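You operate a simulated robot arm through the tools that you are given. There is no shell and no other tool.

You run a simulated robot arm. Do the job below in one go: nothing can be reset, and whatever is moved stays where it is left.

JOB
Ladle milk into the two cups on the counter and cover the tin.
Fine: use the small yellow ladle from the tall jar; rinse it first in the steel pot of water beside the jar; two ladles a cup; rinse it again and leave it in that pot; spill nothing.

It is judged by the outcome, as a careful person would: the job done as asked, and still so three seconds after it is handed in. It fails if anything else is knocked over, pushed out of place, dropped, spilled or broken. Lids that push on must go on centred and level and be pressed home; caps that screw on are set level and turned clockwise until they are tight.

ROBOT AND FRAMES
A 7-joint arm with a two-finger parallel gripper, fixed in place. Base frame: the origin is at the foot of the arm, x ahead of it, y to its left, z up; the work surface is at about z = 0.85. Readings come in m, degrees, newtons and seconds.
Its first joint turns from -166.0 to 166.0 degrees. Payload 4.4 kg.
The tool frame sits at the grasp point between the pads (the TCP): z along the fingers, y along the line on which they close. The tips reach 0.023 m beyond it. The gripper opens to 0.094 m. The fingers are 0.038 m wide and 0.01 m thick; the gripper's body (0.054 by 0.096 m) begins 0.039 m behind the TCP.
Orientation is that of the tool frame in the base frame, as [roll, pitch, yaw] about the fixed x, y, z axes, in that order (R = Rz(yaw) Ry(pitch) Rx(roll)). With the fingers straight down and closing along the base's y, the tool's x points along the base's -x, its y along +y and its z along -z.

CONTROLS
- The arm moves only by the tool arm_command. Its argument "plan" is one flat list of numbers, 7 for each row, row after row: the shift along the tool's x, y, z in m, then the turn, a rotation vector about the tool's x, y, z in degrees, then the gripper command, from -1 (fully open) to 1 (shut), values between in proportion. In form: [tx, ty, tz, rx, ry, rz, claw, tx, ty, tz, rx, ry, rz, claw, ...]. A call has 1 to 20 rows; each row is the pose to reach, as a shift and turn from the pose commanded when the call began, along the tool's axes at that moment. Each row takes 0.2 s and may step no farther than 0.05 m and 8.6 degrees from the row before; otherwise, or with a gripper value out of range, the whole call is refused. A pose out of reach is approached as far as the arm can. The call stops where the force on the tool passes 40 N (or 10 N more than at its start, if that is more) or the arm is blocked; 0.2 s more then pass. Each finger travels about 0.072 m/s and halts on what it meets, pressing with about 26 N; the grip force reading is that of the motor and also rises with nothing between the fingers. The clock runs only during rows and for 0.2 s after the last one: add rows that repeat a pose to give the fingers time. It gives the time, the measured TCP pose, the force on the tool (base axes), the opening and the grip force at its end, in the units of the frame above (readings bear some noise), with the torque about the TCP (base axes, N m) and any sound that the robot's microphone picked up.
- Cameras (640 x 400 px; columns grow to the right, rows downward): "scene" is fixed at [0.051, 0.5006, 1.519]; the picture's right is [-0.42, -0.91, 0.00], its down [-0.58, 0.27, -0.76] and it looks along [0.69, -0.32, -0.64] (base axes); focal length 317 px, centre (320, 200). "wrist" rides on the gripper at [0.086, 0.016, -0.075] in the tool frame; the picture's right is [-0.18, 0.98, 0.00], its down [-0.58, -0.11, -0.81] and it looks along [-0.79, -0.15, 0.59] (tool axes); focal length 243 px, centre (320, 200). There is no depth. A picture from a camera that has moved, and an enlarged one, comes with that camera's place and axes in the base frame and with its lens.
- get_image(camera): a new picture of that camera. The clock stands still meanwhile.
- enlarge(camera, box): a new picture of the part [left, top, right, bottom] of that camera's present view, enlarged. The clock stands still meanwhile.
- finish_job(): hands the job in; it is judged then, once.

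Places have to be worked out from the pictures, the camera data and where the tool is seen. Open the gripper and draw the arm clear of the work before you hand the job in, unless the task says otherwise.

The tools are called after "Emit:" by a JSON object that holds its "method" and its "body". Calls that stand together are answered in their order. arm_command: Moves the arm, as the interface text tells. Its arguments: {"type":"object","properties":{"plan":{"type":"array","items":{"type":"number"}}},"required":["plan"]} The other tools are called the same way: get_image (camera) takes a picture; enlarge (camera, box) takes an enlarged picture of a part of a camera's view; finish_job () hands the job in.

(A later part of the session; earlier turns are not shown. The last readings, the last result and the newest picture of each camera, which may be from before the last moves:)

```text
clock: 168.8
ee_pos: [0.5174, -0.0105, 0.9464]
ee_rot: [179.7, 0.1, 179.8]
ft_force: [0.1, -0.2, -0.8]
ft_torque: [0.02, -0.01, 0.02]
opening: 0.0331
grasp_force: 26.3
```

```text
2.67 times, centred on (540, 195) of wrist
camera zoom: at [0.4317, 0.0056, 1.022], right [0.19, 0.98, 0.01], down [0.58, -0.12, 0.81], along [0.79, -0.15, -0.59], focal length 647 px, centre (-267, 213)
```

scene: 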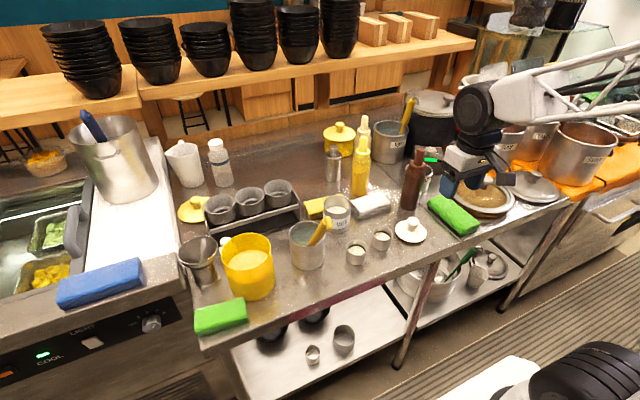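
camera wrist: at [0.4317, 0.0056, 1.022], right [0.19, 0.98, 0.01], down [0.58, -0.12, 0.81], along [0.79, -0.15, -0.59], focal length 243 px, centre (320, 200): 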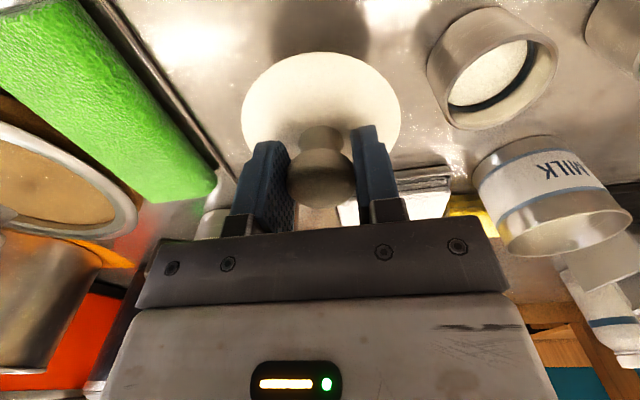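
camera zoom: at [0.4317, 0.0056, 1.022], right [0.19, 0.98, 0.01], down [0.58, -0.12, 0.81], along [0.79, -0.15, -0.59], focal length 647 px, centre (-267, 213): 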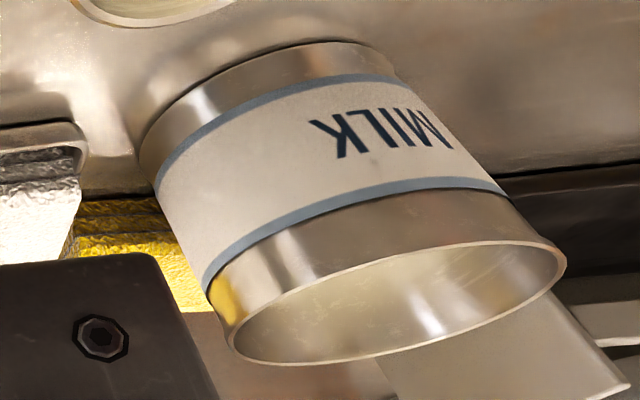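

The tin's rim centre is now about (0.647, 0.167), z≈0.92. Raising the lid and carrying it there.

Emit:
{"method": "arm_command", "body": {"plan": [0, 0, -0.0425, 0, 0, 0, 1, 0, 0, -0.085, 0, 0, 0, 1, -0.0216, 0.0296, -0.085, 0, 0, 0, 1, -0.0432, 0.0592, -0.085, 0, 0, 0, 1, -0.0648, 0.0888, -0.085, 0, 0, 0, 1, -0.0864, 0.1183, -0.085, 0, 0, 0, 1, -0.108, 0.1479, -0.085, 0, 0, 0, 1, -0.1296, 0.1775, -0.085, 0, 0, 0, 1, -0.1296, 0.1775, -0.085, 0, 0, 0, 1]}}

Emit:
{"method": "get_image", "body": {"camera": "wrist"}}

Emit:
{"method": "enlarge", "body": {"camera": "scene", "box": [300, 150, 380, 230]}}

```text
clock: 170.8
ee_pos: [0.6465, 0.1665, 1.0324]
ee_rot: [179.8, 0.1, 179.9]
ft_force: [0.0, 0.5, -0.5]
ft_torque: [-0.05, 0.0, 0.01]
opening: 0.033
grasp_force: 25.6
```

```text
taken
camera wrist: at [0.5614, 0.1825, 1.1072], right [0.19, 0.98, 0.01], down [0.58, -0.12, 0.81], along [0.79, -0.15, -0.59], focal length 243 px, centre (320, 200)
```

wrist: 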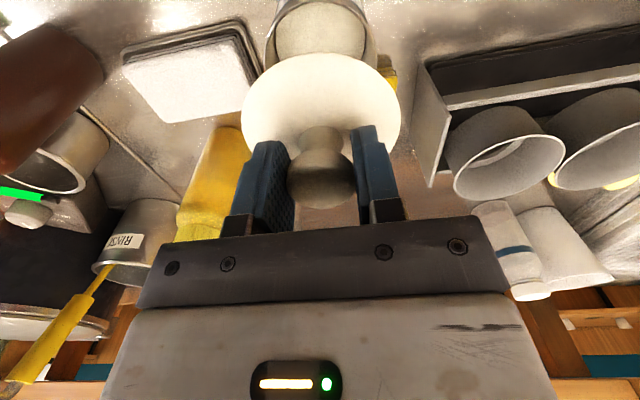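

```text
5.00 times, centred on (340, 190) of scene
camera zoom: at [0.051, 0.5006, 1.519], right [-0.42, -0.91, 0.0], down [-0.58, 0.27, -0.76], along [0.69, -0.32, -0.64], focal length 1583 px, centre (220, 250)
```

zoom: 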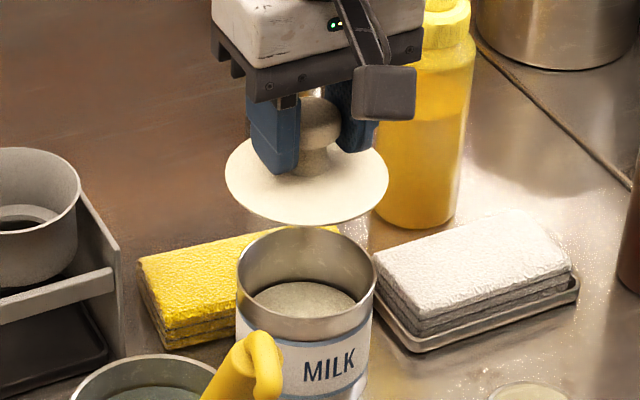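

Emit:
{"method": "enlarge", "body": {"camera": "wrist", "box": [240, 0, 400, 100]}}

```text
4.00 times, centred on (320, 50) of wrist
camera zoom: at [0.5614, 0.1825, 1.1072], right [0.19, 0.98, 0.01], down [0.58, -0.12, 0.81], along [0.79, -0.15, -0.59], focal length 970 px, centre (320, 800)
```

zoom: 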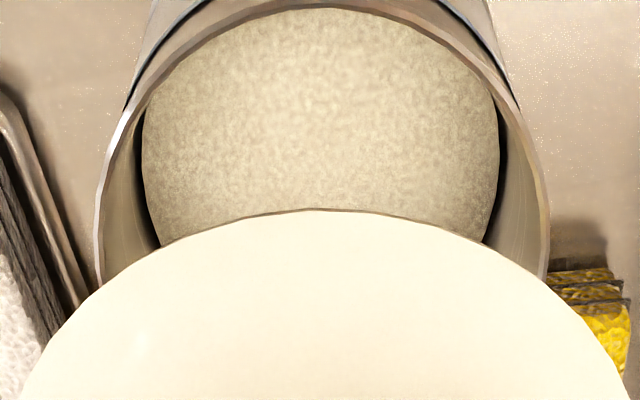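

The lid is laterally aligned; the tin looks ~3–4 mm farther in +x. Adjusting and lowering to just above the rim for a final comparison.

Emit:
{"method": "arm_command", "body": {"plan": [-0.001, 0, 0.014, 0, 0, 0, 1, -0.002, 0, 0.028, 0, 0, 0, 1, -0.003, 0, 0.042, 0, 0, 0, 1, -0.004, 0, 0.054, 0, 0, 0, 1, -0.004, 0, 0.054, 0, 0, 0, 1]}}

Emit:
{"method": "enlarge", "body": {"camera": "scene", "box": [310, 170, 370, 230]}}

Emit:
{"method": "get_image", "body": {"camera": "wrist"}}

```text
clock: 172.0
ee_pos: [0.6528, 0.1658, 0.9802]
ee_rot: [179.7, 0.2, 179.8]
ft_force: [1.0, 0.2, -0.2]
ft_torque: [-0.01, -0.03, 0.05]
opening: 0.0333
grasp_force: 26.3
```

```text
6.67 times, centred on (340, 200) of scene
camera zoom: at [0.051, 0.5006, 1.519], right [-0.42, -0.91, 0.0], down [-0.58, 0.27, -0.76], along [0.69, -0.32, -0.64], focal length 2111 px, centre (187, 200)
```

zoom: 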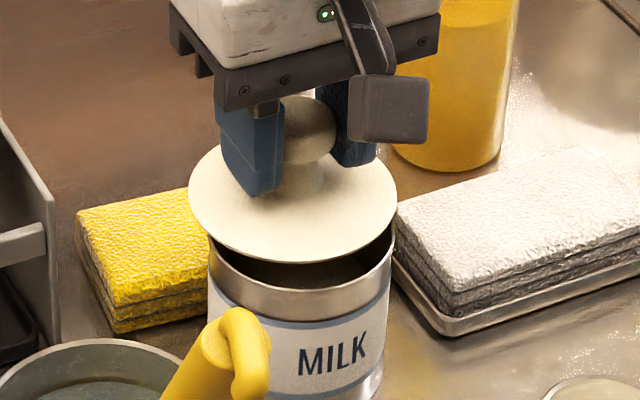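

```text
taken
camera wrist: at [0.566, 0.1827, 1.0539], right [0.19, 0.98, 0.01], down [0.58, -0.12, 0.81], along [0.79, -0.15, -0.59], focal length 243 px, centre (320, 200)
```

wrist: 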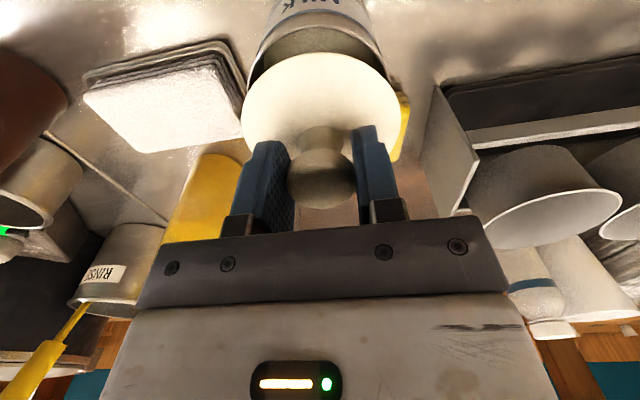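

Emit:
{"method": "enlarge", "body": {"camera": "wrist", "box": [230, 0, 410, 130]}}

Emit:
{"method": "enlarge", "body": {"camera": "scene", "box": [320, 185, 360, 220]}}

```text
3.08 times, centred on (320, 65) of wrist
camera zoom: at [0.566, 0.1827, 1.0539], right [0.19, 0.98, 0.01], down [0.58, -0.12, 0.81], along [0.79, -0.15, -0.59], focal length 746 px, centre (320, 615)
```

zoom: 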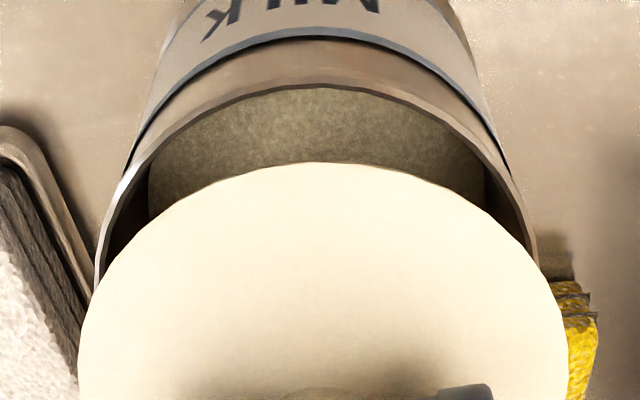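

```text
11.43 times, centred on (340, 202) of scene
camera zoom: at [0.051, 0.5006, 1.519], right [-0.42, -0.91, 0.0], down [-0.58, 0.27, -0.76], along [0.69, -0.32, -0.64], focal length 3618 px, centre (91, 171)
```

zoom: 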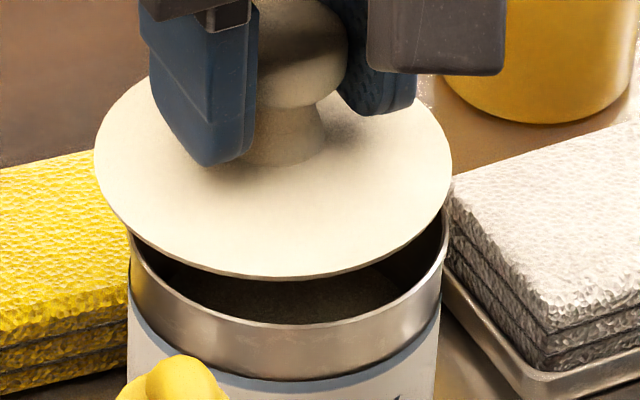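

Both views agree the lid should come ~6 mm toward -x and ~1 mm toward -y. Correcting and lowering a little, then re-checking.

Emit:
{"method": "arm_command", "body": {"plan": [0.003, -0.0007, 0.002, 0, 0, 0, 1, 0.006, -0.0013, 0.005, 0, 0, 0, 1, 0.006, -0.0013, 0.005, 0, 0, 0, 1]}}

Emit:
{"method": "enlarge", "body": {"camera": "wrist", "box": [230, 0, 410, 130]}}

Emit:
{"method": "enlarge", "body": {"camera": "scene", "box": [320, 185, 360, 220]}}

```text
clock: 172.8
ee_pos: [0.6454, 0.1651, 0.9735]
ee_rot: [179.7, 0.2, 179.8]
ft_force: [2.6, 0.1, 14.7]
ft_torque: [-0.11, -0.51, 0.01]
opening: 0.0328
grasp_force: 26.1
```

```text
3.08 times, centred on (320, 65) of wrist
camera zoom: at [0.5599, 0.1815, 1.0497], right [0.19, 0.98, 0.01], down [0.58, -0.12, 0.81], along [0.79, -0.15, -0.59], focal length 746 px, centre (320, 615)
```

zoom: 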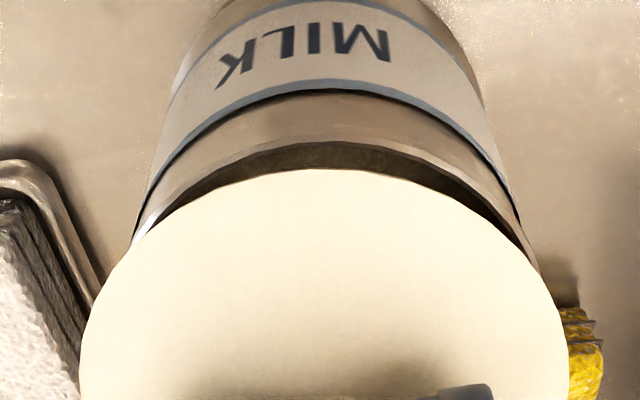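

```text
11.43 times, centred on (340, 202) of scene
camera zoom: at [0.051, 0.5006, 1.519], right [-0.42, -0.91, 0.0], down [-0.58, 0.27, -0.76], along [0.69, -0.32, -0.64], focal length 3618 px, centre (91, 171)
```

zoom: 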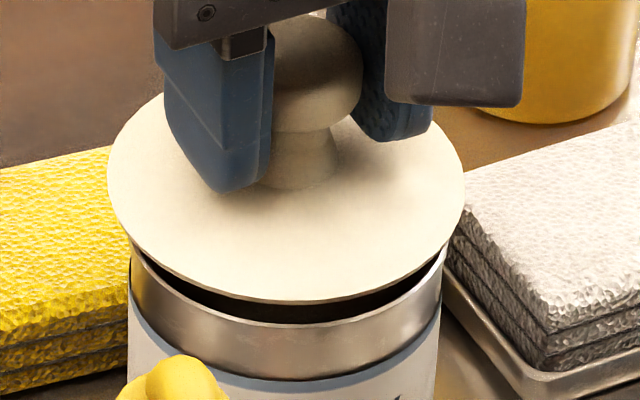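

Contact on the far side of the rim (15 N, torque says +x side). Lifting slightly, shifting 3 mm toward -x and 1 mm toward -y, then trying again gently.

Emit:
{"method": "arm_command", "body": {"plan": [0, 0, -0.005, 0, 0, 0, 1, 0.003, -0.001, -0.005, 0, 0, 0, 1, 0.003, -0.001, -0.005, 0, 0, 0, 1]}}

Emit:
{"method": "enlarge", "body": {"camera": "scene", "box": [320, 180, 360, 220]}}

Emit:
{"method": "enlarge", "body": {"camera": "wrist", "box": [230, 0, 410, 130]}}

```text
clock: 173.6
ee_pos: [0.6425, 0.1645, 0.9793]
ee_rot: [179.7, 0.0, 179.7]
ft_force: [0.0, -0.2, -0.9]
ft_torque: [0.0, -0.01, -0.04]
opening: 0.033
grasp_force: 26.4
```

```text
10.00 times, centred on (340, 200) of scene
camera zoom: at [0.051, 0.5006, 1.519], right [-0.42, -0.91, 0.0], down [-0.58, 0.27, -0.76], along [0.69, -0.32, -0.64], focal length 3166 px, centre (120, 200)
```

zoom: 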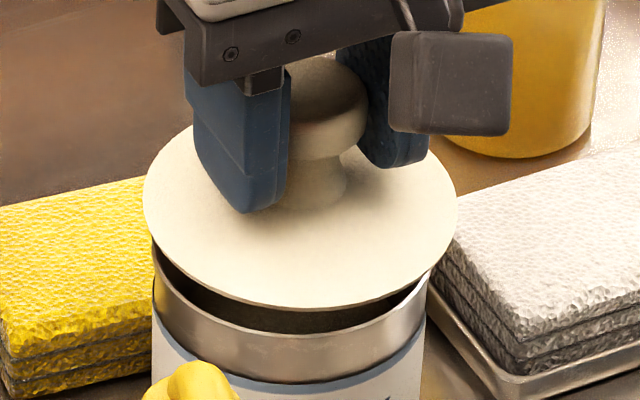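

```text
3.08 times, centred on (320, 65) of wrist
camera zoom: at [0.5567, 0.1804, 1.054], right [0.19, 0.98, 0.0], down [0.58, -0.11, 0.81], along [0.79, -0.15, -0.59], focal length 746 px, centre (320, 615)
```

zoom: 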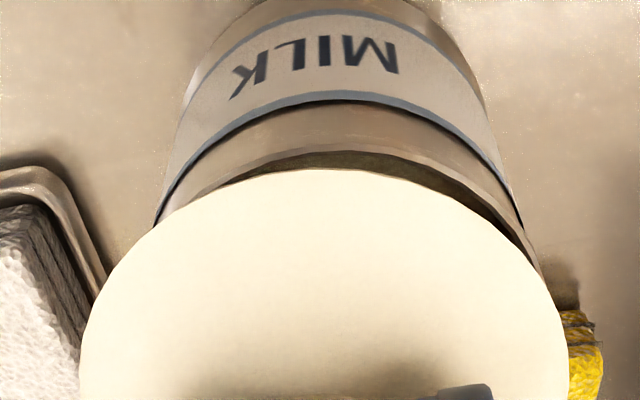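

Now the lid needs about +2.5 mm in y (both views), x is close. Adjusting and lowering in small steps while reading force and torque.

Emit:
{"method": "arm_command", "body": {"plan": [0.001, 0.0025, 0, 0, 0, 0, 1, 0.001, 0.0025, 0.002, 0, 0, 0, 1, 0.001, 0.0025, 0.004, 0, 0, 0, 1, 0.001, 0.0025, 0.004, 0, 0, 0, 1]}}

Emit:
{"method": "enlarge", "body": {"camera": "scene", "box": [320, 180, 360, 220]}}

Emit:
{"method": "enlarge", "body": {"camera": "wrist", "box": [230, 0, 410, 130]}}

```text
clock: 174.6
ee_pos: [0.6406, 0.1678, 0.9752]
ee_rot: [179.7, 0.1, 179.9]
ft_force: [-0.3, 0.1, -0.7]
ft_torque: [-0.02, -0.05, 0.0]
opening: 0.0328
grasp_force: 25.7
```

```text
10.00 times, centred on (340, 200) of scene
camera zoom: at [0.051, 0.5006, 1.519], right [-0.42, -0.91, 0.0], down [-0.58, 0.27, -0.76], along [0.69, -0.32, -0.64], focal length 3166 px, centre (120, 200)
```

zoom: 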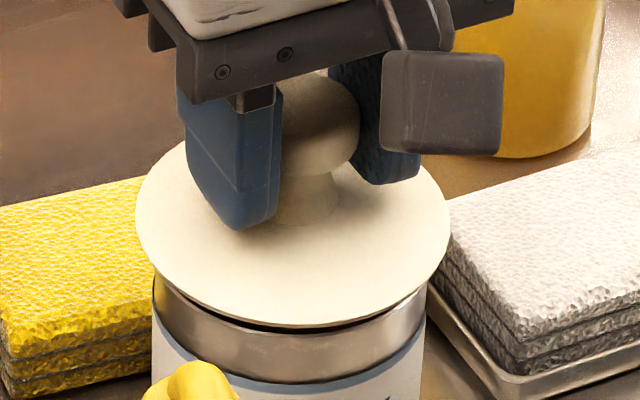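

```text
3.08 times, centred on (320, 65) of wrist
camera zoom: at [0.5555, 0.1832, 1.0499], right [0.19, 0.98, 0.01], down [0.58, -0.11, 0.81], along [0.79, -0.15, -0.59], focal length 746 px, centre (320, 615)
```

zoom: 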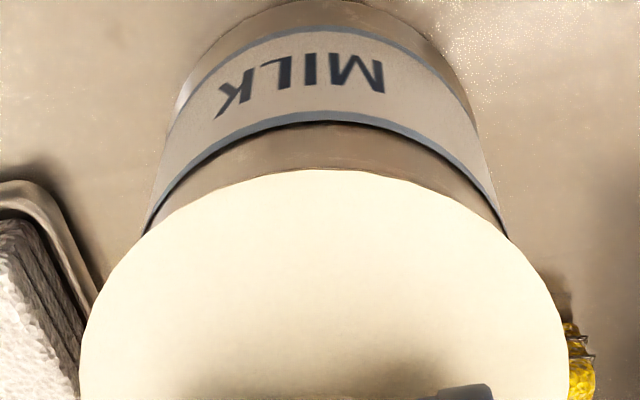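

Both views now show the lid centred within about a millimetre. Lowering in 2 mm steps, watching forces.

Emit:
{"method": "arm_command", "body": {"plan": [0, 0, 0.0015, 0, 0, 0, 1, 0, 0, 0.003, 0, 0, 0, 1, 0, 0, 0.003, 0, 0, 0, 1]}}

```text
clock: 175.4
ee_pos: [0.6429, 0.1673, 0.972]
ee_rot: [179.6, 0.1, 179.8]
ft_force: [0.3, 0.6, -0.7]
ft_torque: [0.03, 0.01, 0.02]
opening: 0.033
grasp_force: 26.4
```

Emit:
{"method": "arm_command", "body": {"plan": [0, 0, 0.0015, 0, 0, 0, 1, 0, 0, 0.003, 0, 0, 0, 1, 0, 0, 0.003, 0, 0, 0, 1]}}

Emit:
{"method": "enlarge", "body": {"camera": "scene", "box": [320, 180, 360, 220]}}

```text
clock: 176.2
ee_pos: [0.6418, 0.1677, 0.9692]
ee_rot: [179.7, 0.1, 179.8]
ft_force: [-2.5, -0.7, 5.5]
ft_torque: [-0.03, 0.23, 0.0]
opening: 0.0328
grasp_force: 25.6
```

```text
10.00 times, centred on (340, 200) of scene
camera zoom: at [0.051, 0.5006, 1.519], right [-0.42, -0.91, 0.0], down [-0.58, 0.27, -0.76], along [0.69, -0.32, -0.64], focal length 3166 px, centre (120, 200)
```

zoom: 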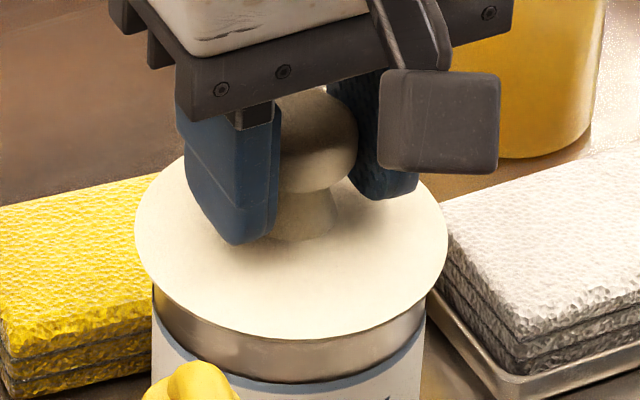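

First contact at 5 N with the disc almost on the rim and centred. Pressing down gently in small steps.

Emit:
{"method": "arm_command", "body": {"plan": [0, 0, 0.001, 0, 0, 0, 1, 0, 0, 0.002, 0, 0, 0, 1, 0, 0, 0.002, 0, 0, 0, 1]}}

Emit:
{"method": "enlarge", "body": {"camera": "scene", "box": [320, 180, 360, 220]}}

```text
clock: 177.0
ee_pos: [0.6432, 0.1672, 0.967]
ee_rot: [179.7, 0.0, 179.8]
ft_force: [-0.4, 1.9, 17.2]
ft_torque: [-0.08, 0.23, 0.03]
opening: 0.0331
grasp_force: 25.9
```

```text
10.00 times, centred on (340, 200) of scene
camera zoom: at [0.051, 0.5006, 1.519], right [-0.42, -0.91, 0.0], down [-0.58, 0.27, -0.76], along [0.69, -0.32, -0.64], focal length 3166 px, centre (120, 200)
```

zoom: 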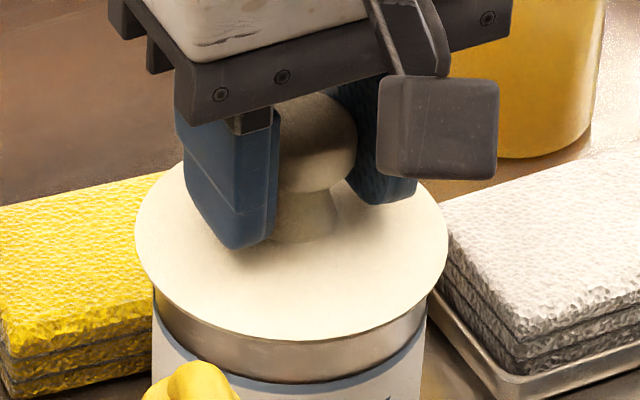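

Emit:
{"method": "arm_command", "body": {"plan": [0, 0, 0.001, 0, 0, 0, 1, 0, 0, 0.002, 0, 0, 0, 1, 0, 0, 0.002, 0, 0, 0, 1]}}

Emit:
{"method": "enlarge", "body": {"camera": "scene", "box": [320, 180, 360, 220]}}

Emit:
{"method": "enlarge", "body": {"camera": "wrist", "box": [230, 0, 410, 130]}}

```text
clock: 177.8
ee_pos: [0.6428, 0.167, 0.9653]
ee_rot: [179.6, 0.2, 179.7]
ft_force: [2.0, 2.9, 19.3]
ft_torque: [-0.08, -0.1, -0.04]
opening: 0.0328
grasp_force: 26.1
```

```text
10.00 times, centred on (340, 200) of scene
camera zoom: at [0.051, 0.5006, 1.519], right [-0.42, -0.91, 0.0], down [-0.58, 0.27, -0.76], along [0.69, -0.32, -0.64], focal length 3166 px, centre (120, 200)
```

zoom: 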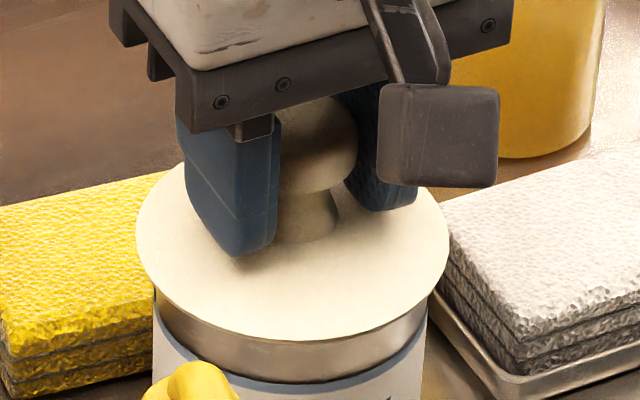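

```text
3.08 times, centred on (320, 65) of wrist
camera zoom: at [0.5557, 0.1832, 1.04], right [0.19, 0.98, 0.01], down [0.58, -0.12, 0.81], along [0.79, -0.15, -0.59], focal length 746 px, centre (320, 615)
```

zoom: 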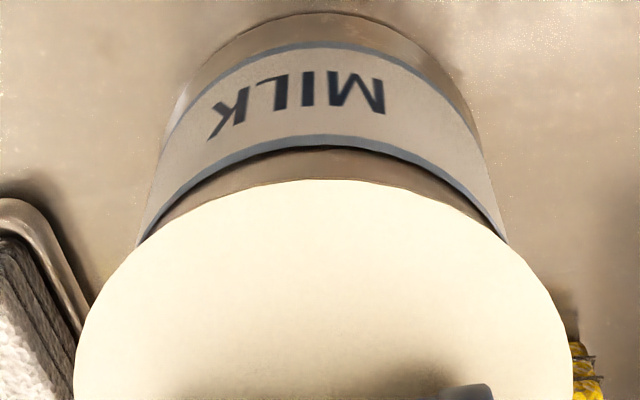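

The disc is still ~5 mm above the rim and my grip slips on the knob, so it needs a push from above. I'll release, rise, close the fingers and press down on the top of the knob.

Emit:
{"method": "arm_command", "body": {"plan": [0, 0, 0, 0, 0, 0, -0.3, 0, 0, 0, 0, 0, 0, -0.3, 0, 0, 0, 0, 0, 0, -0.3, 0, 0, -0.02, 0, 0, 0, -0.3, 0, 0, -0.045, 0, 0, 0, -0.3, 0, 0, -0.07, 0, 0, 0, -0.3, 0, 0, -0.07, 0, 0, 0, -0.3]}}

Emit:
{"method": "enlarge", "body": {"camera": "scene", "box": [315, 170, 365, 225]}}

Emit:
{"method": "get_image", "body": {"camera": "wrist"}}

```text
clock: 179.4
ee_pos: [0.6435, 0.1671, 1.0358]
ee_rot: [179.7, 0.0, 179.9]
ft_force: [0.2, 0.9, -0.5]
ft_torque: [-0.03, 0.02, -0.03]
opening: 0.0613
grasp_force: 0.1
```

```text
7.27 times, centred on (340, 198) of scene
camera zoom: at [0.051, 0.5006, 1.519], right [-0.42, -0.91, 0.0], down [-0.58, 0.27, -0.76], along [0.69, -0.32, -0.64], focal length 2302 px, centre (174, 218)
```

zoom: 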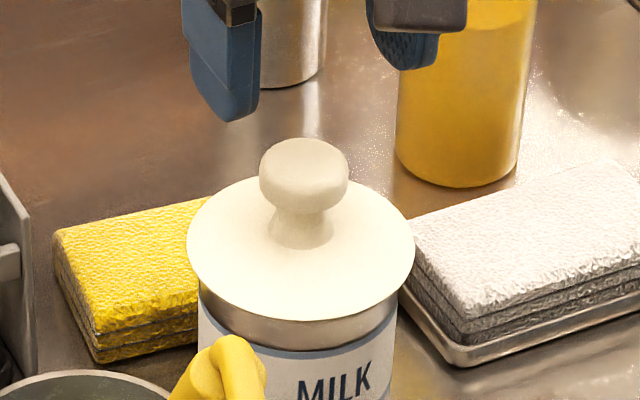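

```text
taken
camera wrist: at [0.5561, 0.1829, 1.1098], right [0.19, 0.98, 0.01], down [0.58, -0.11, 0.81], along [0.79, -0.15, -0.59], focal length 243 px, centre (320, 200)
```

wrist: 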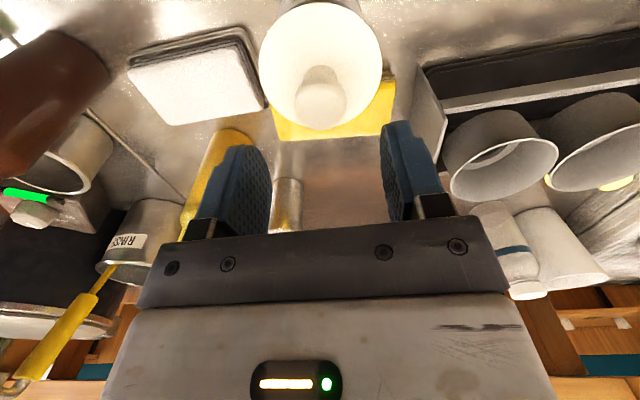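

Emit:
{"method": "enlarge", "body": {"camera": "scene", "box": [325, 188, 360, 220]}}

Emit:
{"method": "enlarge", "body": {"camera": "wrist", "box": [240, 0, 400, 110]}}

```text
12.50 times, centred on (342, 204) of scene
camera zoom: at [0.051, 0.5006, 1.519], right [-0.42, -0.91, 0.0], down [-0.58, 0.27, -0.76], along [0.69, -0.32, -0.64], focal length 3957 px, centre (39, 150)
```

zoom: 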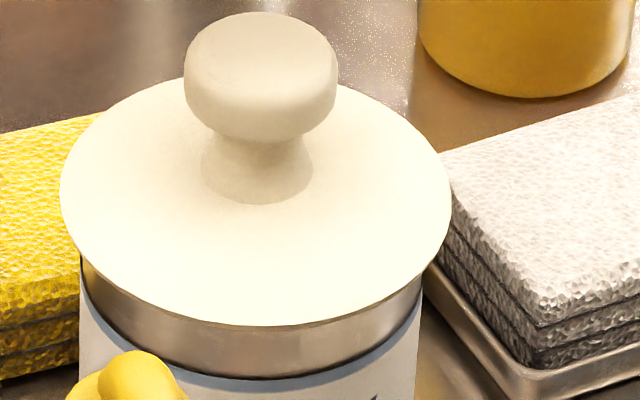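

```text
3.64 times, centred on (320, 55) of wrist
camera zoom: at [0.5561, 0.1829, 1.1098], right [0.19, 0.98, 0.01], down [0.58, -0.11, 0.81], along [0.79, -0.15, -0.59], focal length 882 px, centre (320, 727)
```

zoom: 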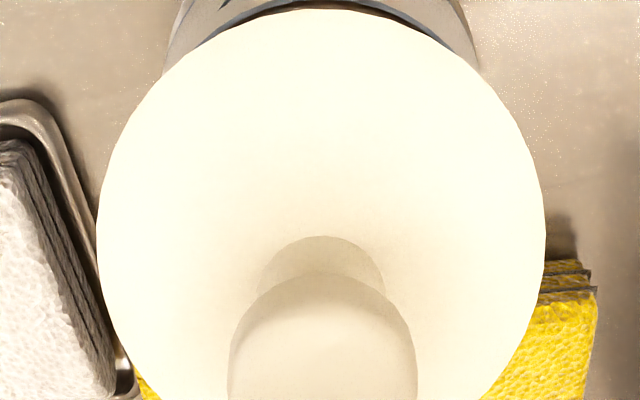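

The lid sits level and centred. Closing the fingers and coming down onto the knob's top to press.

Emit:
{"method": "arm_command", "body": {"plan": [0, 0, 0, 0, 0, 0, 1, 0, 0, 0, 0, 0, 0, 1, 0, 0, 0, 0, 0, 0, 1, 0, 0, 0, 0, 0, 0, 1, 0, 0, 0.01, 0, 0, 0, 1, 0, 0, 0.018, 0, 0, 0, 1, 0, 0, 0.022, 0, 0, 0, 1, 0, 0, 0.022, 0, 0, 0, 1]}}

Emit:
{"method": "enlarge", "body": {"camera": "scene", "box": [315, 170, 365, 225]}}

```text
clock: 181.2
ee_pos: [0.6433, 0.1658, 1.0133]
ee_rot: [179.6, 0.1, 179.9]
ft_force: [-0.3, -0.1, -0.2]
ft_torque: [-0.02, 0.02, 0.0]
opening: 0.0001
grasp_force: 25.9
```

```text
7.27 times, centred on (340, 198) of scene
camera zoom: at [0.051, 0.5006, 1.519], right [-0.42, -0.91, 0.0], down [-0.58, 0.27, -0.76], along [0.69, -0.32, -0.64], focal length 2302 px, centre (174, 218)
```

zoom: 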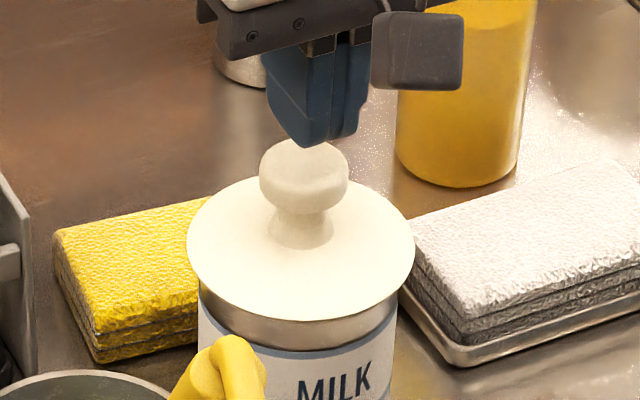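

Emit:
{"method": "arm_command", "body": {"plan": [0, 0.001, 0.003, 0, 0, 0, 1, 0, 0.001, 0.006, 0, 0, 0, 1, 0, 0.001, 0.006, 0, 0, 0, 1]}}

```text
clock: 182.0
ee_pos: [0.6422, 0.168, 1.0068]
ee_rot: [179.7, 0.0, 179.8]
ft_force: [0.8, -0.1, 0.6]
ft_torque: [0.02, -0.02, -0.02]
opening: 0.0
grasp_force: 26.0
```

Emit:
{"method": "arm_command", "body": {"plan": [0, 0, 0.0015, 0, 0, 0, 1, 0, 0, 0.003, 0, 0, 0, 1, 0, 0, 0.003, 0, 0, 0, 1]}}

Emit:
{"method": "enlarge", "body": {"camera": "scene", "box": [325, 175, 360, 220]}}

```text
clock: 182.8
ee_pos: [0.6422, 0.1664, 1.0044]
ee_rot: [179.6, 0.1, 179.8]
ft_force: [-0.2, 0.2, 0.4]
ft_torque: [0.0, -0.04, 0.01]
opening: 0.0
grasp_force: 25.8
```

```text
8.89 times, centred on (342, 198) of scene
camera zoom: at [0.051, 0.5006, 1.519], right [-0.42, -0.91, 0.0], down [-0.58, 0.27, -0.76], along [0.69, -0.32, -0.64], focal length 2814 px, centre (120, 222)
```

zoom: 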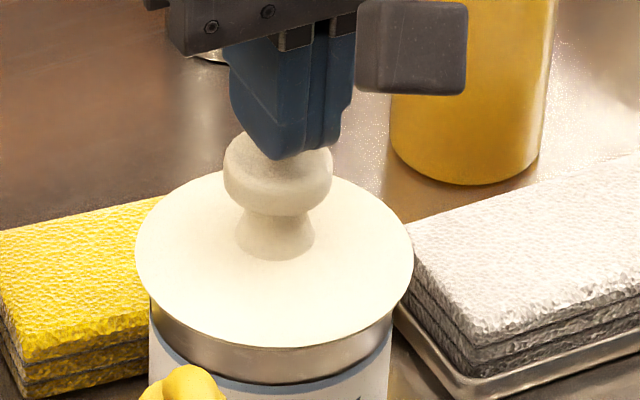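

Emit:
{"method": "arm_command", "body": {"plan": [0, 0, 0.0015, 0, 0, 0, 1, 0, 0, 0.003, 0, 0, 0, 1, 0, 0, 0.003, 0, 0, 0, 1]}}

```text
clock: 183.6
ee_pos: [0.6423, 0.1681, 1.0006]
ee_rot: [179.7, 0.1, 179.8]
ft_force: [0.2, -0.2, 0.2]
ft_torque: [-0.02, -0.02, 0.02]
opening: 0.0001
grasp_force: 26.6
```

Emit:
{"method": "arm_command", "body": {"plan": [0, 0, 0.0015, 0, 0, 0, 1, 0, 0, 0.003, 0, 0, 0, 1, 0, 0, 0.003, 0, 0, 0, 1]}}

```text
clock: 184.4
ee_pos: [0.6414, 0.1669, 0.9979]
ee_rot: [179.5, 0.1, 179.9]
ft_force: [-1.1, -0.8, -0.3]
ft_torque: [0.01, 0.02, -0.01]
opening: 0.0
grasp_force: 26.3
```

Emit:
{"method": "arm_command", "body": {"plan": [0, 0, 0.0015, 0, 0, 0, 1, 0, 0, 0.003, 0, 0, 0, 1, 0, 0, 0.003, 0, 0, 0, 1]}}

Emit:
{"method": "enlarge", "body": {"camera": "scene", "box": [325, 175, 360, 220]}}

Emit:
{"method": "get_image", "body": {"camera": "wrist"}}

```text
clock: 185.2
ee_pos: [0.6415, 0.1678, 0.9951]
ee_rot: [179.7, 0.1, 179.8]
ft_force: [-1.4, -2.1, 7.7]
ft_torque: [-0.01, 0.03, -0.01]
opening: 0.0
grasp_force: 26.2
```

```text
8.89 times, centred on (342, 198) of scene
camera zoom: at [0.051, 0.5006, 1.519], right [-0.42, -0.91, 0.0], down [-0.58, 0.27, -0.76], along [0.69, -0.32, -0.64], focal length 2814 px, centre (120, 222)
```

zoom: 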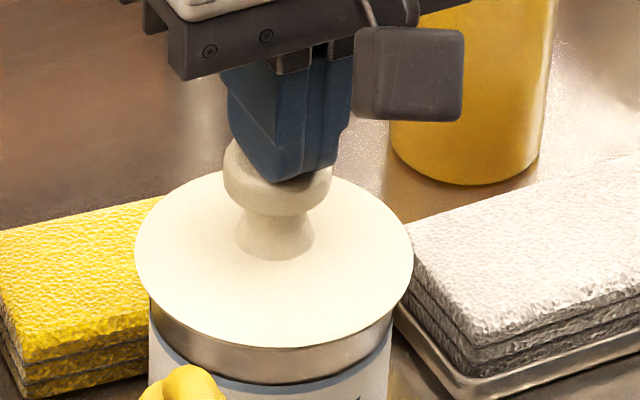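

```text
taken
camera wrist: at [0.5555, 0.1841, 1.0705], right [0.19, 0.98, 0.01], down [0.58, -0.12, 0.81], along [0.79, -0.15, -0.59], focal length 243 px, centre (320, 200)
```

wrist: 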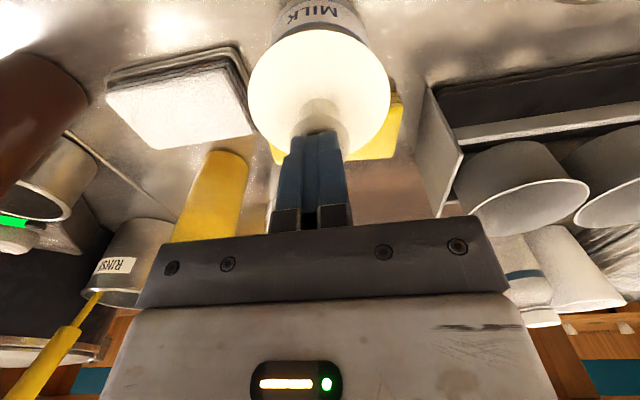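

Contact with the knob top. Pressing down progressively.

Emit:
{"method": "arm_command", "body": {"plan": [0, 0, 0.001, 0, 0, 0, 1, 0, 0, 0.002, 0, 0, 0, 1, 0, 0, 0.002, 0, 0, 0, 1]}}

Emit:
{"method": "arm_command", "body": {"plan": [0, 0, 0.001, 0, 0, 0, 1, 0, 0, 0.002, 0, 0, 0, 1, 0, 0, 0.002, 0, 0, 0, 1]}}

Emit:
{"method": "enlarge", "body": {"camera": "scene", "box": [325, 175, 360, 220]}}

```text
clock: 186.0
ee_pos: [0.6436, 0.1684, 0.9962]
ee_rot: [179.6, 0.2, 179.8]
ft_force: [-3.7, 1.1, 8.7]
ft_torque: [0.01, 0.16, 0.01]
opening: 0.0
grasp_force: 25.9
stopped in row 3: the force on the tool passed its limit at 41 N (the readings are from after the stop); the commanded pose is now the measured one
```

```text
clock: 186.8
ee_pos: [0.6439, 0.1691, 0.9958]
ee_rot: [179.6, 0.5, 179.7]
ft_force: [-4.8, 1.3, 11.0]
ft_torque: [0.01, 0.23, 0.0]
opening: 0.0
grasp_force: 26.2
stopped in row 3: the force on the tool passed its limit at 43 N (the readings are from after the stop); the commanded pose is now the measured one
```

```text
8.89 times, centred on (342, 198) of scene
camera zoom: at [0.051, 0.5006, 1.519], right [-0.42, -0.91, 0.0], down [-0.58, 0.27, -0.76], along [0.69, -0.32, -0.64], focal length 2814 px, centre (120, 222)
```

zoom: 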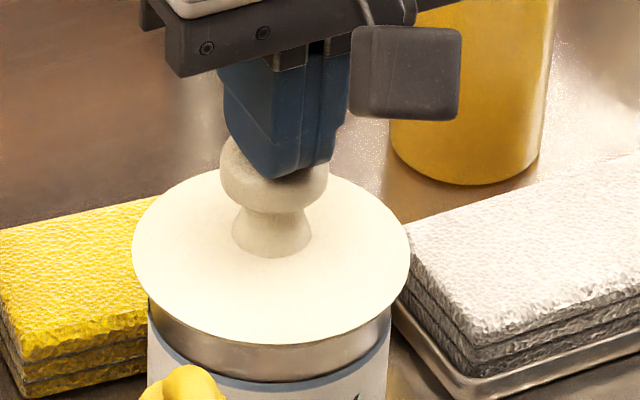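

It bears over 40 N without moving further, so it seems home. Backing off upward to inspect the fit.

Emit:
{"method": "arm_command", "body": {"plan": [0, 0, -0.01, 0, 0, 0, 1, 0, 0, -0.04, 0, 0, 0, 1, 0, 0, -0.08, 0, 0, 0, 1, 0, 0, -0.12, 0, 0, 0, 1, 0, 0, -0.12, 0, 0, 0, 1]}}

Emit:
{"method": "enlarge", "body": {"camera": "scene", "box": [322, 188, 356, 218]}}

Emit:
{"method": "enlarge", "body": {"camera": "wrist", "box": [250, 0, 390, 100]}}

Emit:
{"method": "get_image", "body": {"camera": "scene"}}

```text
clock: 188.1
ee_pos: [0.642, 0.1677, 1.1144]
ee_rot: [179.6, 0.5, 179.8]
ft_force: [0.5, 0.1, 0.2]
ft_torque: [0.02, -0.02, 0.0]
opening: 0.0
grasp_force: 25.4
```

```text
13.33 times, centred on (339, 203) of scene
camera zoom: at [0.051, 0.5006, 1.519], right [-0.42, -0.91, 0.0], down [-0.58, 0.27, -0.76], along [0.69, -0.32, -0.64], focal length 4221 px, centre (67, 160)
```

zoom: 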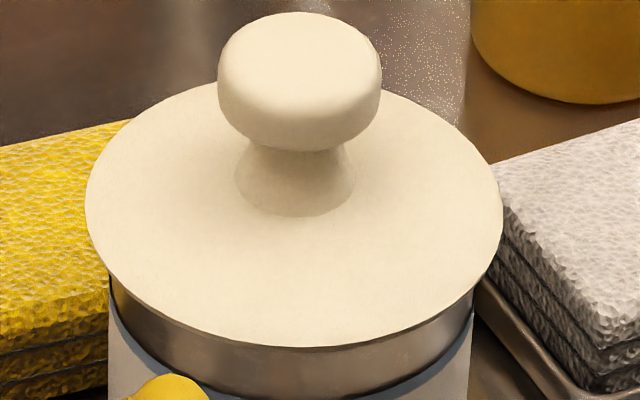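

```text
4.00 times, centred on (320, 50) of wrist
camera zoom: at [0.5552, 0.1833, 1.1889], right [0.19, 0.98, 0.01], down [0.58, -0.12, 0.81], along [0.8, -0.15, -0.59], focal length 970 px, centre (320, 800)
```

zoom: 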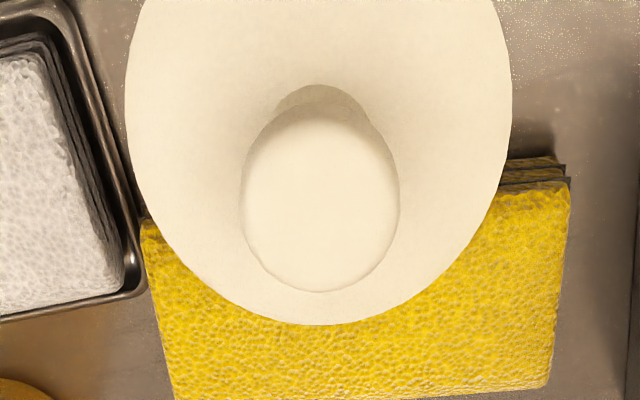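

```text
taken
```

scene: 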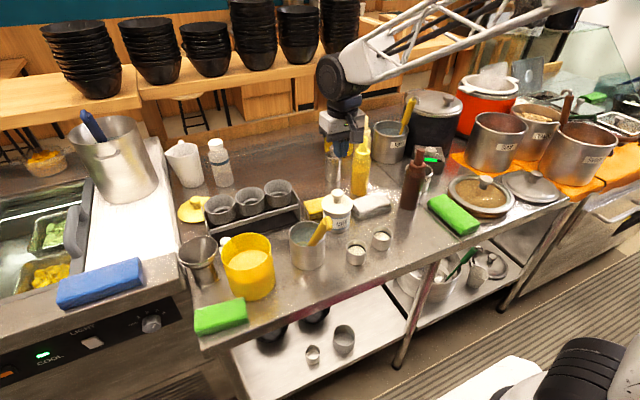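

The lid looks centred; let me check its seating from the side with the wrist camera, tilting the tool to look almost horizontally at the tin from the front.

Emit:
{"method": "arm_command", "body": {"plan": [0.035, -0.003, 0, 0, 0, 0, -1, 0.07, -0.006, 0, 0, 0, 0, -1, 0.105, -0.009, 0, 0, 0, 0, -1, 0.14, -0.012, 0, 0, 0, 0, -1, 0.17, -0.017, 0, 0, 0, 0, -1, 0.17, -0.017, 0.01, 0, -7.5, 0, -1, 0.17, -0.017, 0.03, 0, -15, 0, -1, 0.17, -0.017, 0.05, 0, -22.5, 0, -1, 0.17, -0.017, 0.07, 0, -30, 0, -1, 0.17, -0.017, 0.07, 0, -30, 0, -1]}}

Emit:
{"method": "get_image", "body": {"camera": "wrist"}}

Emit:
{"method": "get_image", "body": {"camera": "scene"}}

```text
clock: 190.2
ee_pos: [0.4738, 0.1521, 1.0432]
ee_rot: [179.6, 30.5, 179.5]
ft_force: [-0.8, 0.2, 0.4]
ft_torque: [-0.02, 0.02, -0.01]
opening: 0.0939
grasp_force: 0.0
```

```text
taken
camera wrist: at [0.3613, 0.1677, 1.0643], right [0.16, 0.98, 0.1], down [0.09, -0.12, 0.99], along [0.98, -0.15, -0.11], focal length 243 px, centre (320, 200)
```

wrist: 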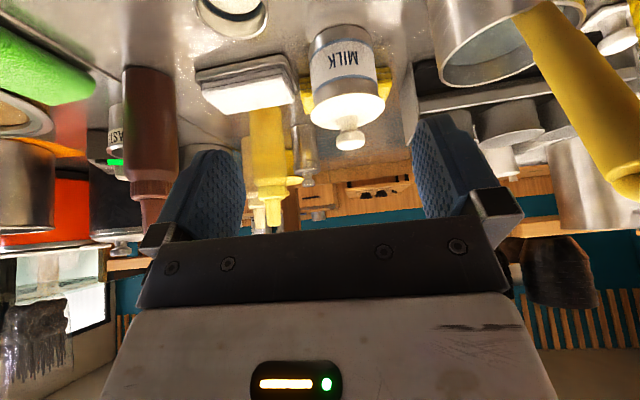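

```text
taken
```

scene: 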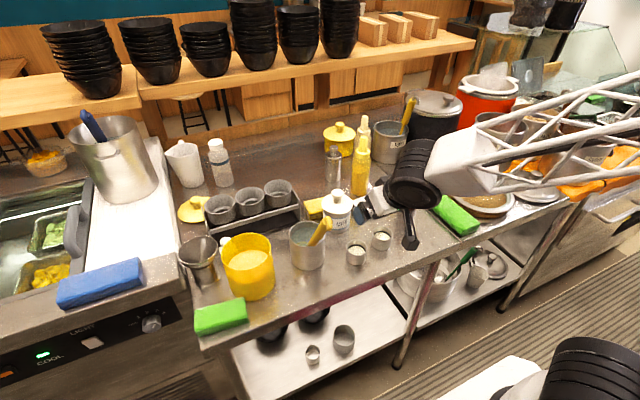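

Emit:
{"method": "enlarge", "body": {"camera": "wrist", "box": [290, 10, 410, 160]}}

Emit:
{"method": "enlarge", "body": {"camera": "wrist", "box": [300, 75, 400, 155]}}

```text
2.67 times, centred on (350, 85) of wrist
camera zoom: at [0.3613, 0.1677, 1.0643], right [0.16, 0.98, 0.1], down [0.09, -0.12, 0.99], along [0.98, -0.15, -0.11], focal length 647 px, centre (240, 507)
```

zoom: 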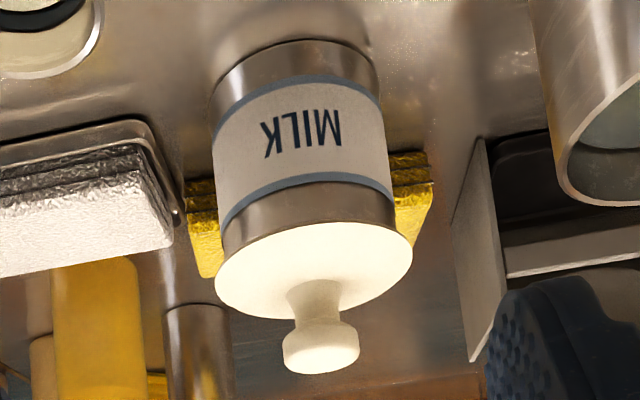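

```text
5.00 times, centred on (350, 115) of wrist
camera zoom: at [0.3613, 0.1677, 1.0643], right [0.16, 0.98, 0.1], down [0.09, -0.12, 0.99], along [0.98, -0.15, -0.11], focal length 1213 px, centre (170, 625)
```

zoom: 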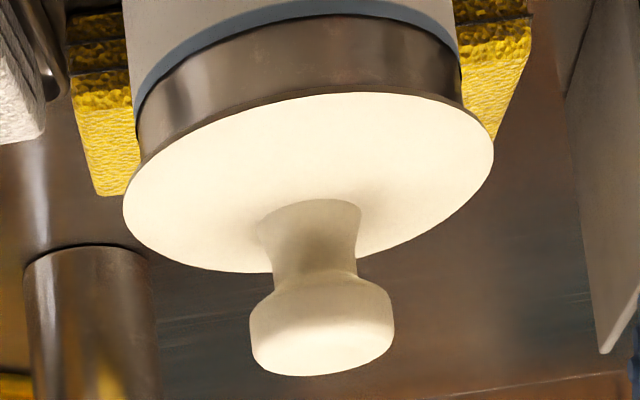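

The lid looks flush from here. One lower, more horizontal look to confirm there's no gap and that it's level.

Emit:
{"method": "arm_command", "body": {"plan": [0.031, 0, 0.0163, 0, -2, 0, -1, 0.062, 0, 0.0325, 0, -4, 0, -1, 0.093, 0, 0.0488, 0, -6, 0, -1, 0.124, 0, 0.065, 0, -8, 0, -1, 0.124, 0, 0.065, 0, -8, 0, -1]}}

Emit:
{"method": "get_image", "body": {"camera": "wrist"}}

Emit:
{"method": "enlarge", "body": {"camera": "wrist", "box": [290, 110, 390, 220]}}

```text
clock: 191.4
ee_pos: [0.4006, 0.1516, 0.9254]
ee_rot: [179.4, 38.3, 179.4]
ft_force: [0.0, -0.6, -0.4]
ft_torque: [-0.02, 0.02, 0.01]
opening: 0.094
grasp_force: 0.0
```

```text
taken
camera wrist: at [0.2859, 0.1688, 0.9294], right [0.15, 0.98, 0.12], down [-0.05, -0.12, 0.99], along [0.99, -0.15, 0.03], focal length 243 px, centre (320, 200)
```

wrist: 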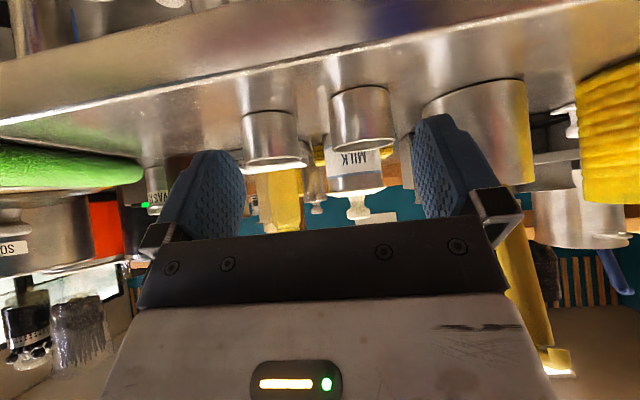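

```text
3.64 times, centred on (340, 165) of wrist
camera zoom: at [0.2859, 0.1688, 0.9294], right [0.15, 0.98, 0.12], down [-0.05, -0.12, 0.99], along [0.99, -0.15, 0.03], focal length 882 px, centre (247, 327)
```

zoom: 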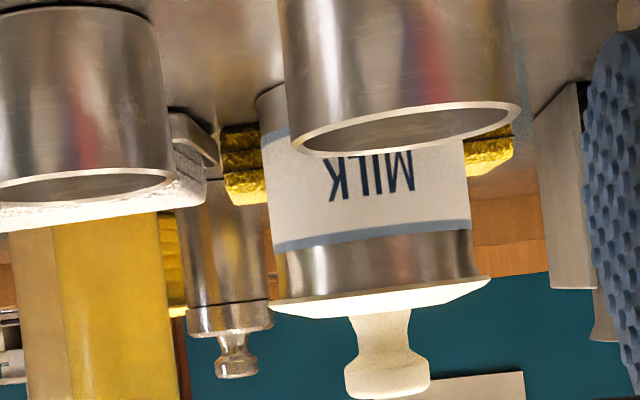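

Emit:
{"method": "enlarge", "body": {"camera": "wrist", "box": [314, 165, 384, 215]}}

```text
8.00 times, centred on (349, 190) of wrist
camera zoom: at [0.2859, 0.1688, 0.9294], right [0.15, 0.98, 0.12], down [-0.05, -0.12, 0.99], along [0.99, -0.15, 0.03], focal length 1941 px, centre (88, 280)
```

zoom: 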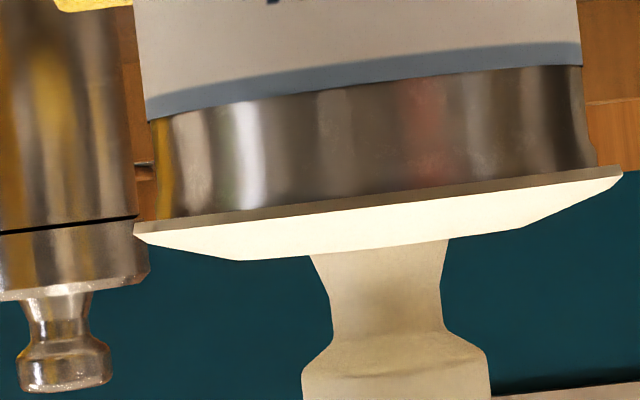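

From the side the lid sits flush and level on the tin all round — it is home. Now I'll restore the jar (pushed ≈(-0.014, +0.021) m earlier). First rise well clear of the ladle.

Emit:
{"method": "arm_command", "body": {"plan": [-0.0238, 0, -0.0301, 0, 0, 0, 1, -0.0475, 0, -0.0602, 0, 0, 0, 1, -0.0713, 0, -0.0903, 0, 0, 0, 1, -0.0951, 0, -0.1204, 0, 0, 0, 1, -0.1188, 0, -0.1505, 0, 0, 0, 1, -0.1426, 0, -0.1806, 0, 0, 0, 1, -0.1426, 0, -0.1806, 0, 0, 0, 1]}}

Emit:
{"method": "arm_command", "body": {"plan": [0, 0.045, 0, 0, 0, 0, 1, 0, 0.09, 0, 0, 0, 0, 1, 0, 0.135, 0, 0, 0, 0, 1, 0, 0.18, 0, 0, 0, 0, 1, 0, 0.18, 0, 0, 0, 0, 1]}}

Emit:
{"method": "get_image", "body": {"camera": "scene"}}

Emit:
{"method": "get_image", "body": {"camera": "wrist"}}

```text
clock: 193.1
ee_pos: [0.3992, 0.1517, 1.1548]
ee_rot: [179.5, 38.5, 179.4]
ft_force: [0.6, 0.5, 0.0]
ft_torque: [0.02, -0.02, 0.02]
opening: 0.0
grasp_force: 26.1
```

```text
clock: 194.2
ee_pos: [0.3988, 0.3324, 1.1562]
ee_rot: [179.6, 38.5, 179.6]
ft_force: [0.4, 0.1, -0.2]
ft_torque: [-0.02, 0.0, 0.03]
opening: 0.0002
grasp_force: 26.2
```

```text
taken
```

scene: 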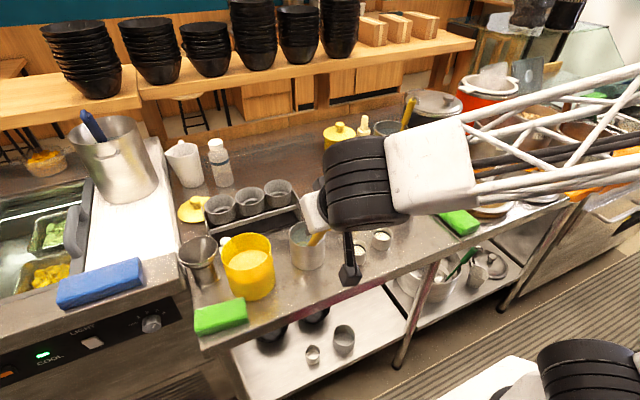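

```text
taken
camera wrist: at [0.2858, 0.3484, 1.1608], right [0.15, 0.98, 0.12], down [-0.05, -0.12, 0.99], along [0.99, -0.15, 0.03], focal length 243 px, centre (320, 200)
```

wrist: 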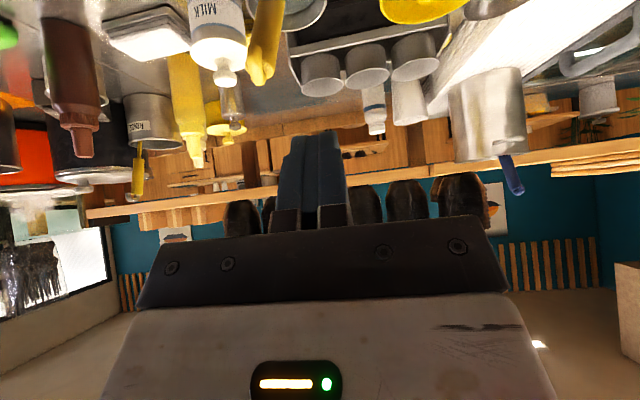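

Emit:
{"method": "arm_command", "body": {"plan": [0, 0.045, 0, 0, 0, 0, 1, 0, 0.09, 0, 0, 0, 0, 1, 0, 0.09, 0, 0, 0, 0, 1]}}

Emit:
{"method": "arm_command", "body": {"plan": [0, 0.045, 0, 0, 0, 0, 1, 0, 0.095, 0, 0, 0, 0, 1, 0, 0.095, 0, 0, 0, 0, 1]}}

Emit:
{"method": "get_image", "body": {"camera": "scene"}}

```text
clock: 195.1
ee_pos: [0.4, 0.4229, 1.1577]
ee_rot: [179.5, 38.4, 179.5]
ft_force: [0.8, 0.5, -0.2]
ft_torque: [0.02, 0.01, 0.04]
opening: 0.0001
grasp_force: 26.3
```

```text
clock: 195.8
ee_pos: [0.3989, 0.5165, 1.159]
ee_rot: [179.6, 38.5, 179.5]
ft_force: [0.0, 1.0, -0.4]
ft_torque: [-0.02, 0.03, -0.01]
opening: 0.0001
grasp_force: 26.0
```

```text
taken
```

scene: 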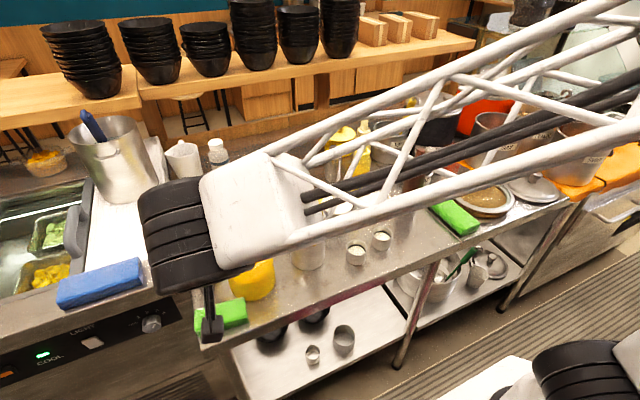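

Emit:
{"method": "arm_command", "body": {"plan": [0.0208, 0, 0.0344, 0, 0, 0, 1, 0.0415, 0, 0.0688, 0, 0, 0, 1, 0.0623, 0, 0.1032, 0, 0, 0, 1, 0.0747, 0, 0.1238, 0, 0, 0, 1, 0.0747, 0, 0.1238, 0, 0, 0, 1]}}

Emit:
{"method": "get_image", "body": {"camera": "wrist"}}

Emit:
{"method": "get_image", "body": {"camera": "scene"}}

```text
clock: 197.1
ee_pos: [0.4189, 0.5174, 1.0154]
ee_rot: [179.5, 38.5, 179.3]
ft_force: [-0.2, -0.2, -0.1]
ft_torque: [0.02, -0.01, 0.02]
opening: 0.0
grasp_force: 26.0
```

```text
taken
camera wrist: at [0.3047, 0.5333, 1.0202], right [0.15, 0.98, 0.12], down [-0.05, -0.12, 0.99], along [0.99, -0.15, 0.03], focal length 243 px, centre (320, 200)
```

wrist: 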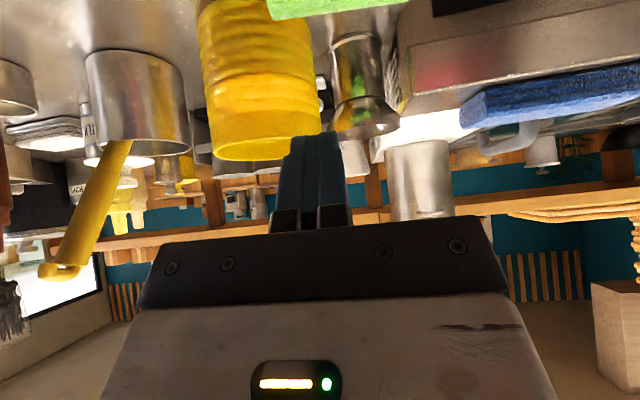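

```text
taken
```

scene: 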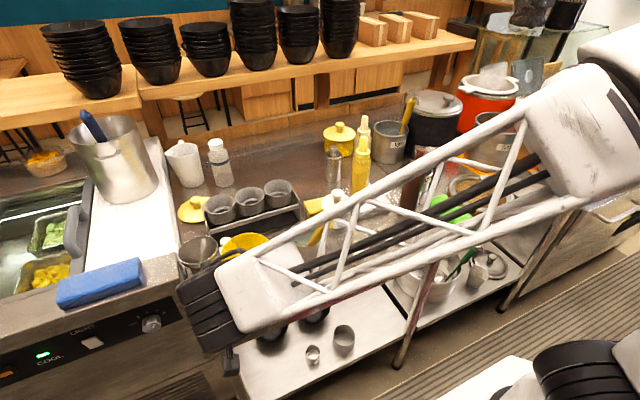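

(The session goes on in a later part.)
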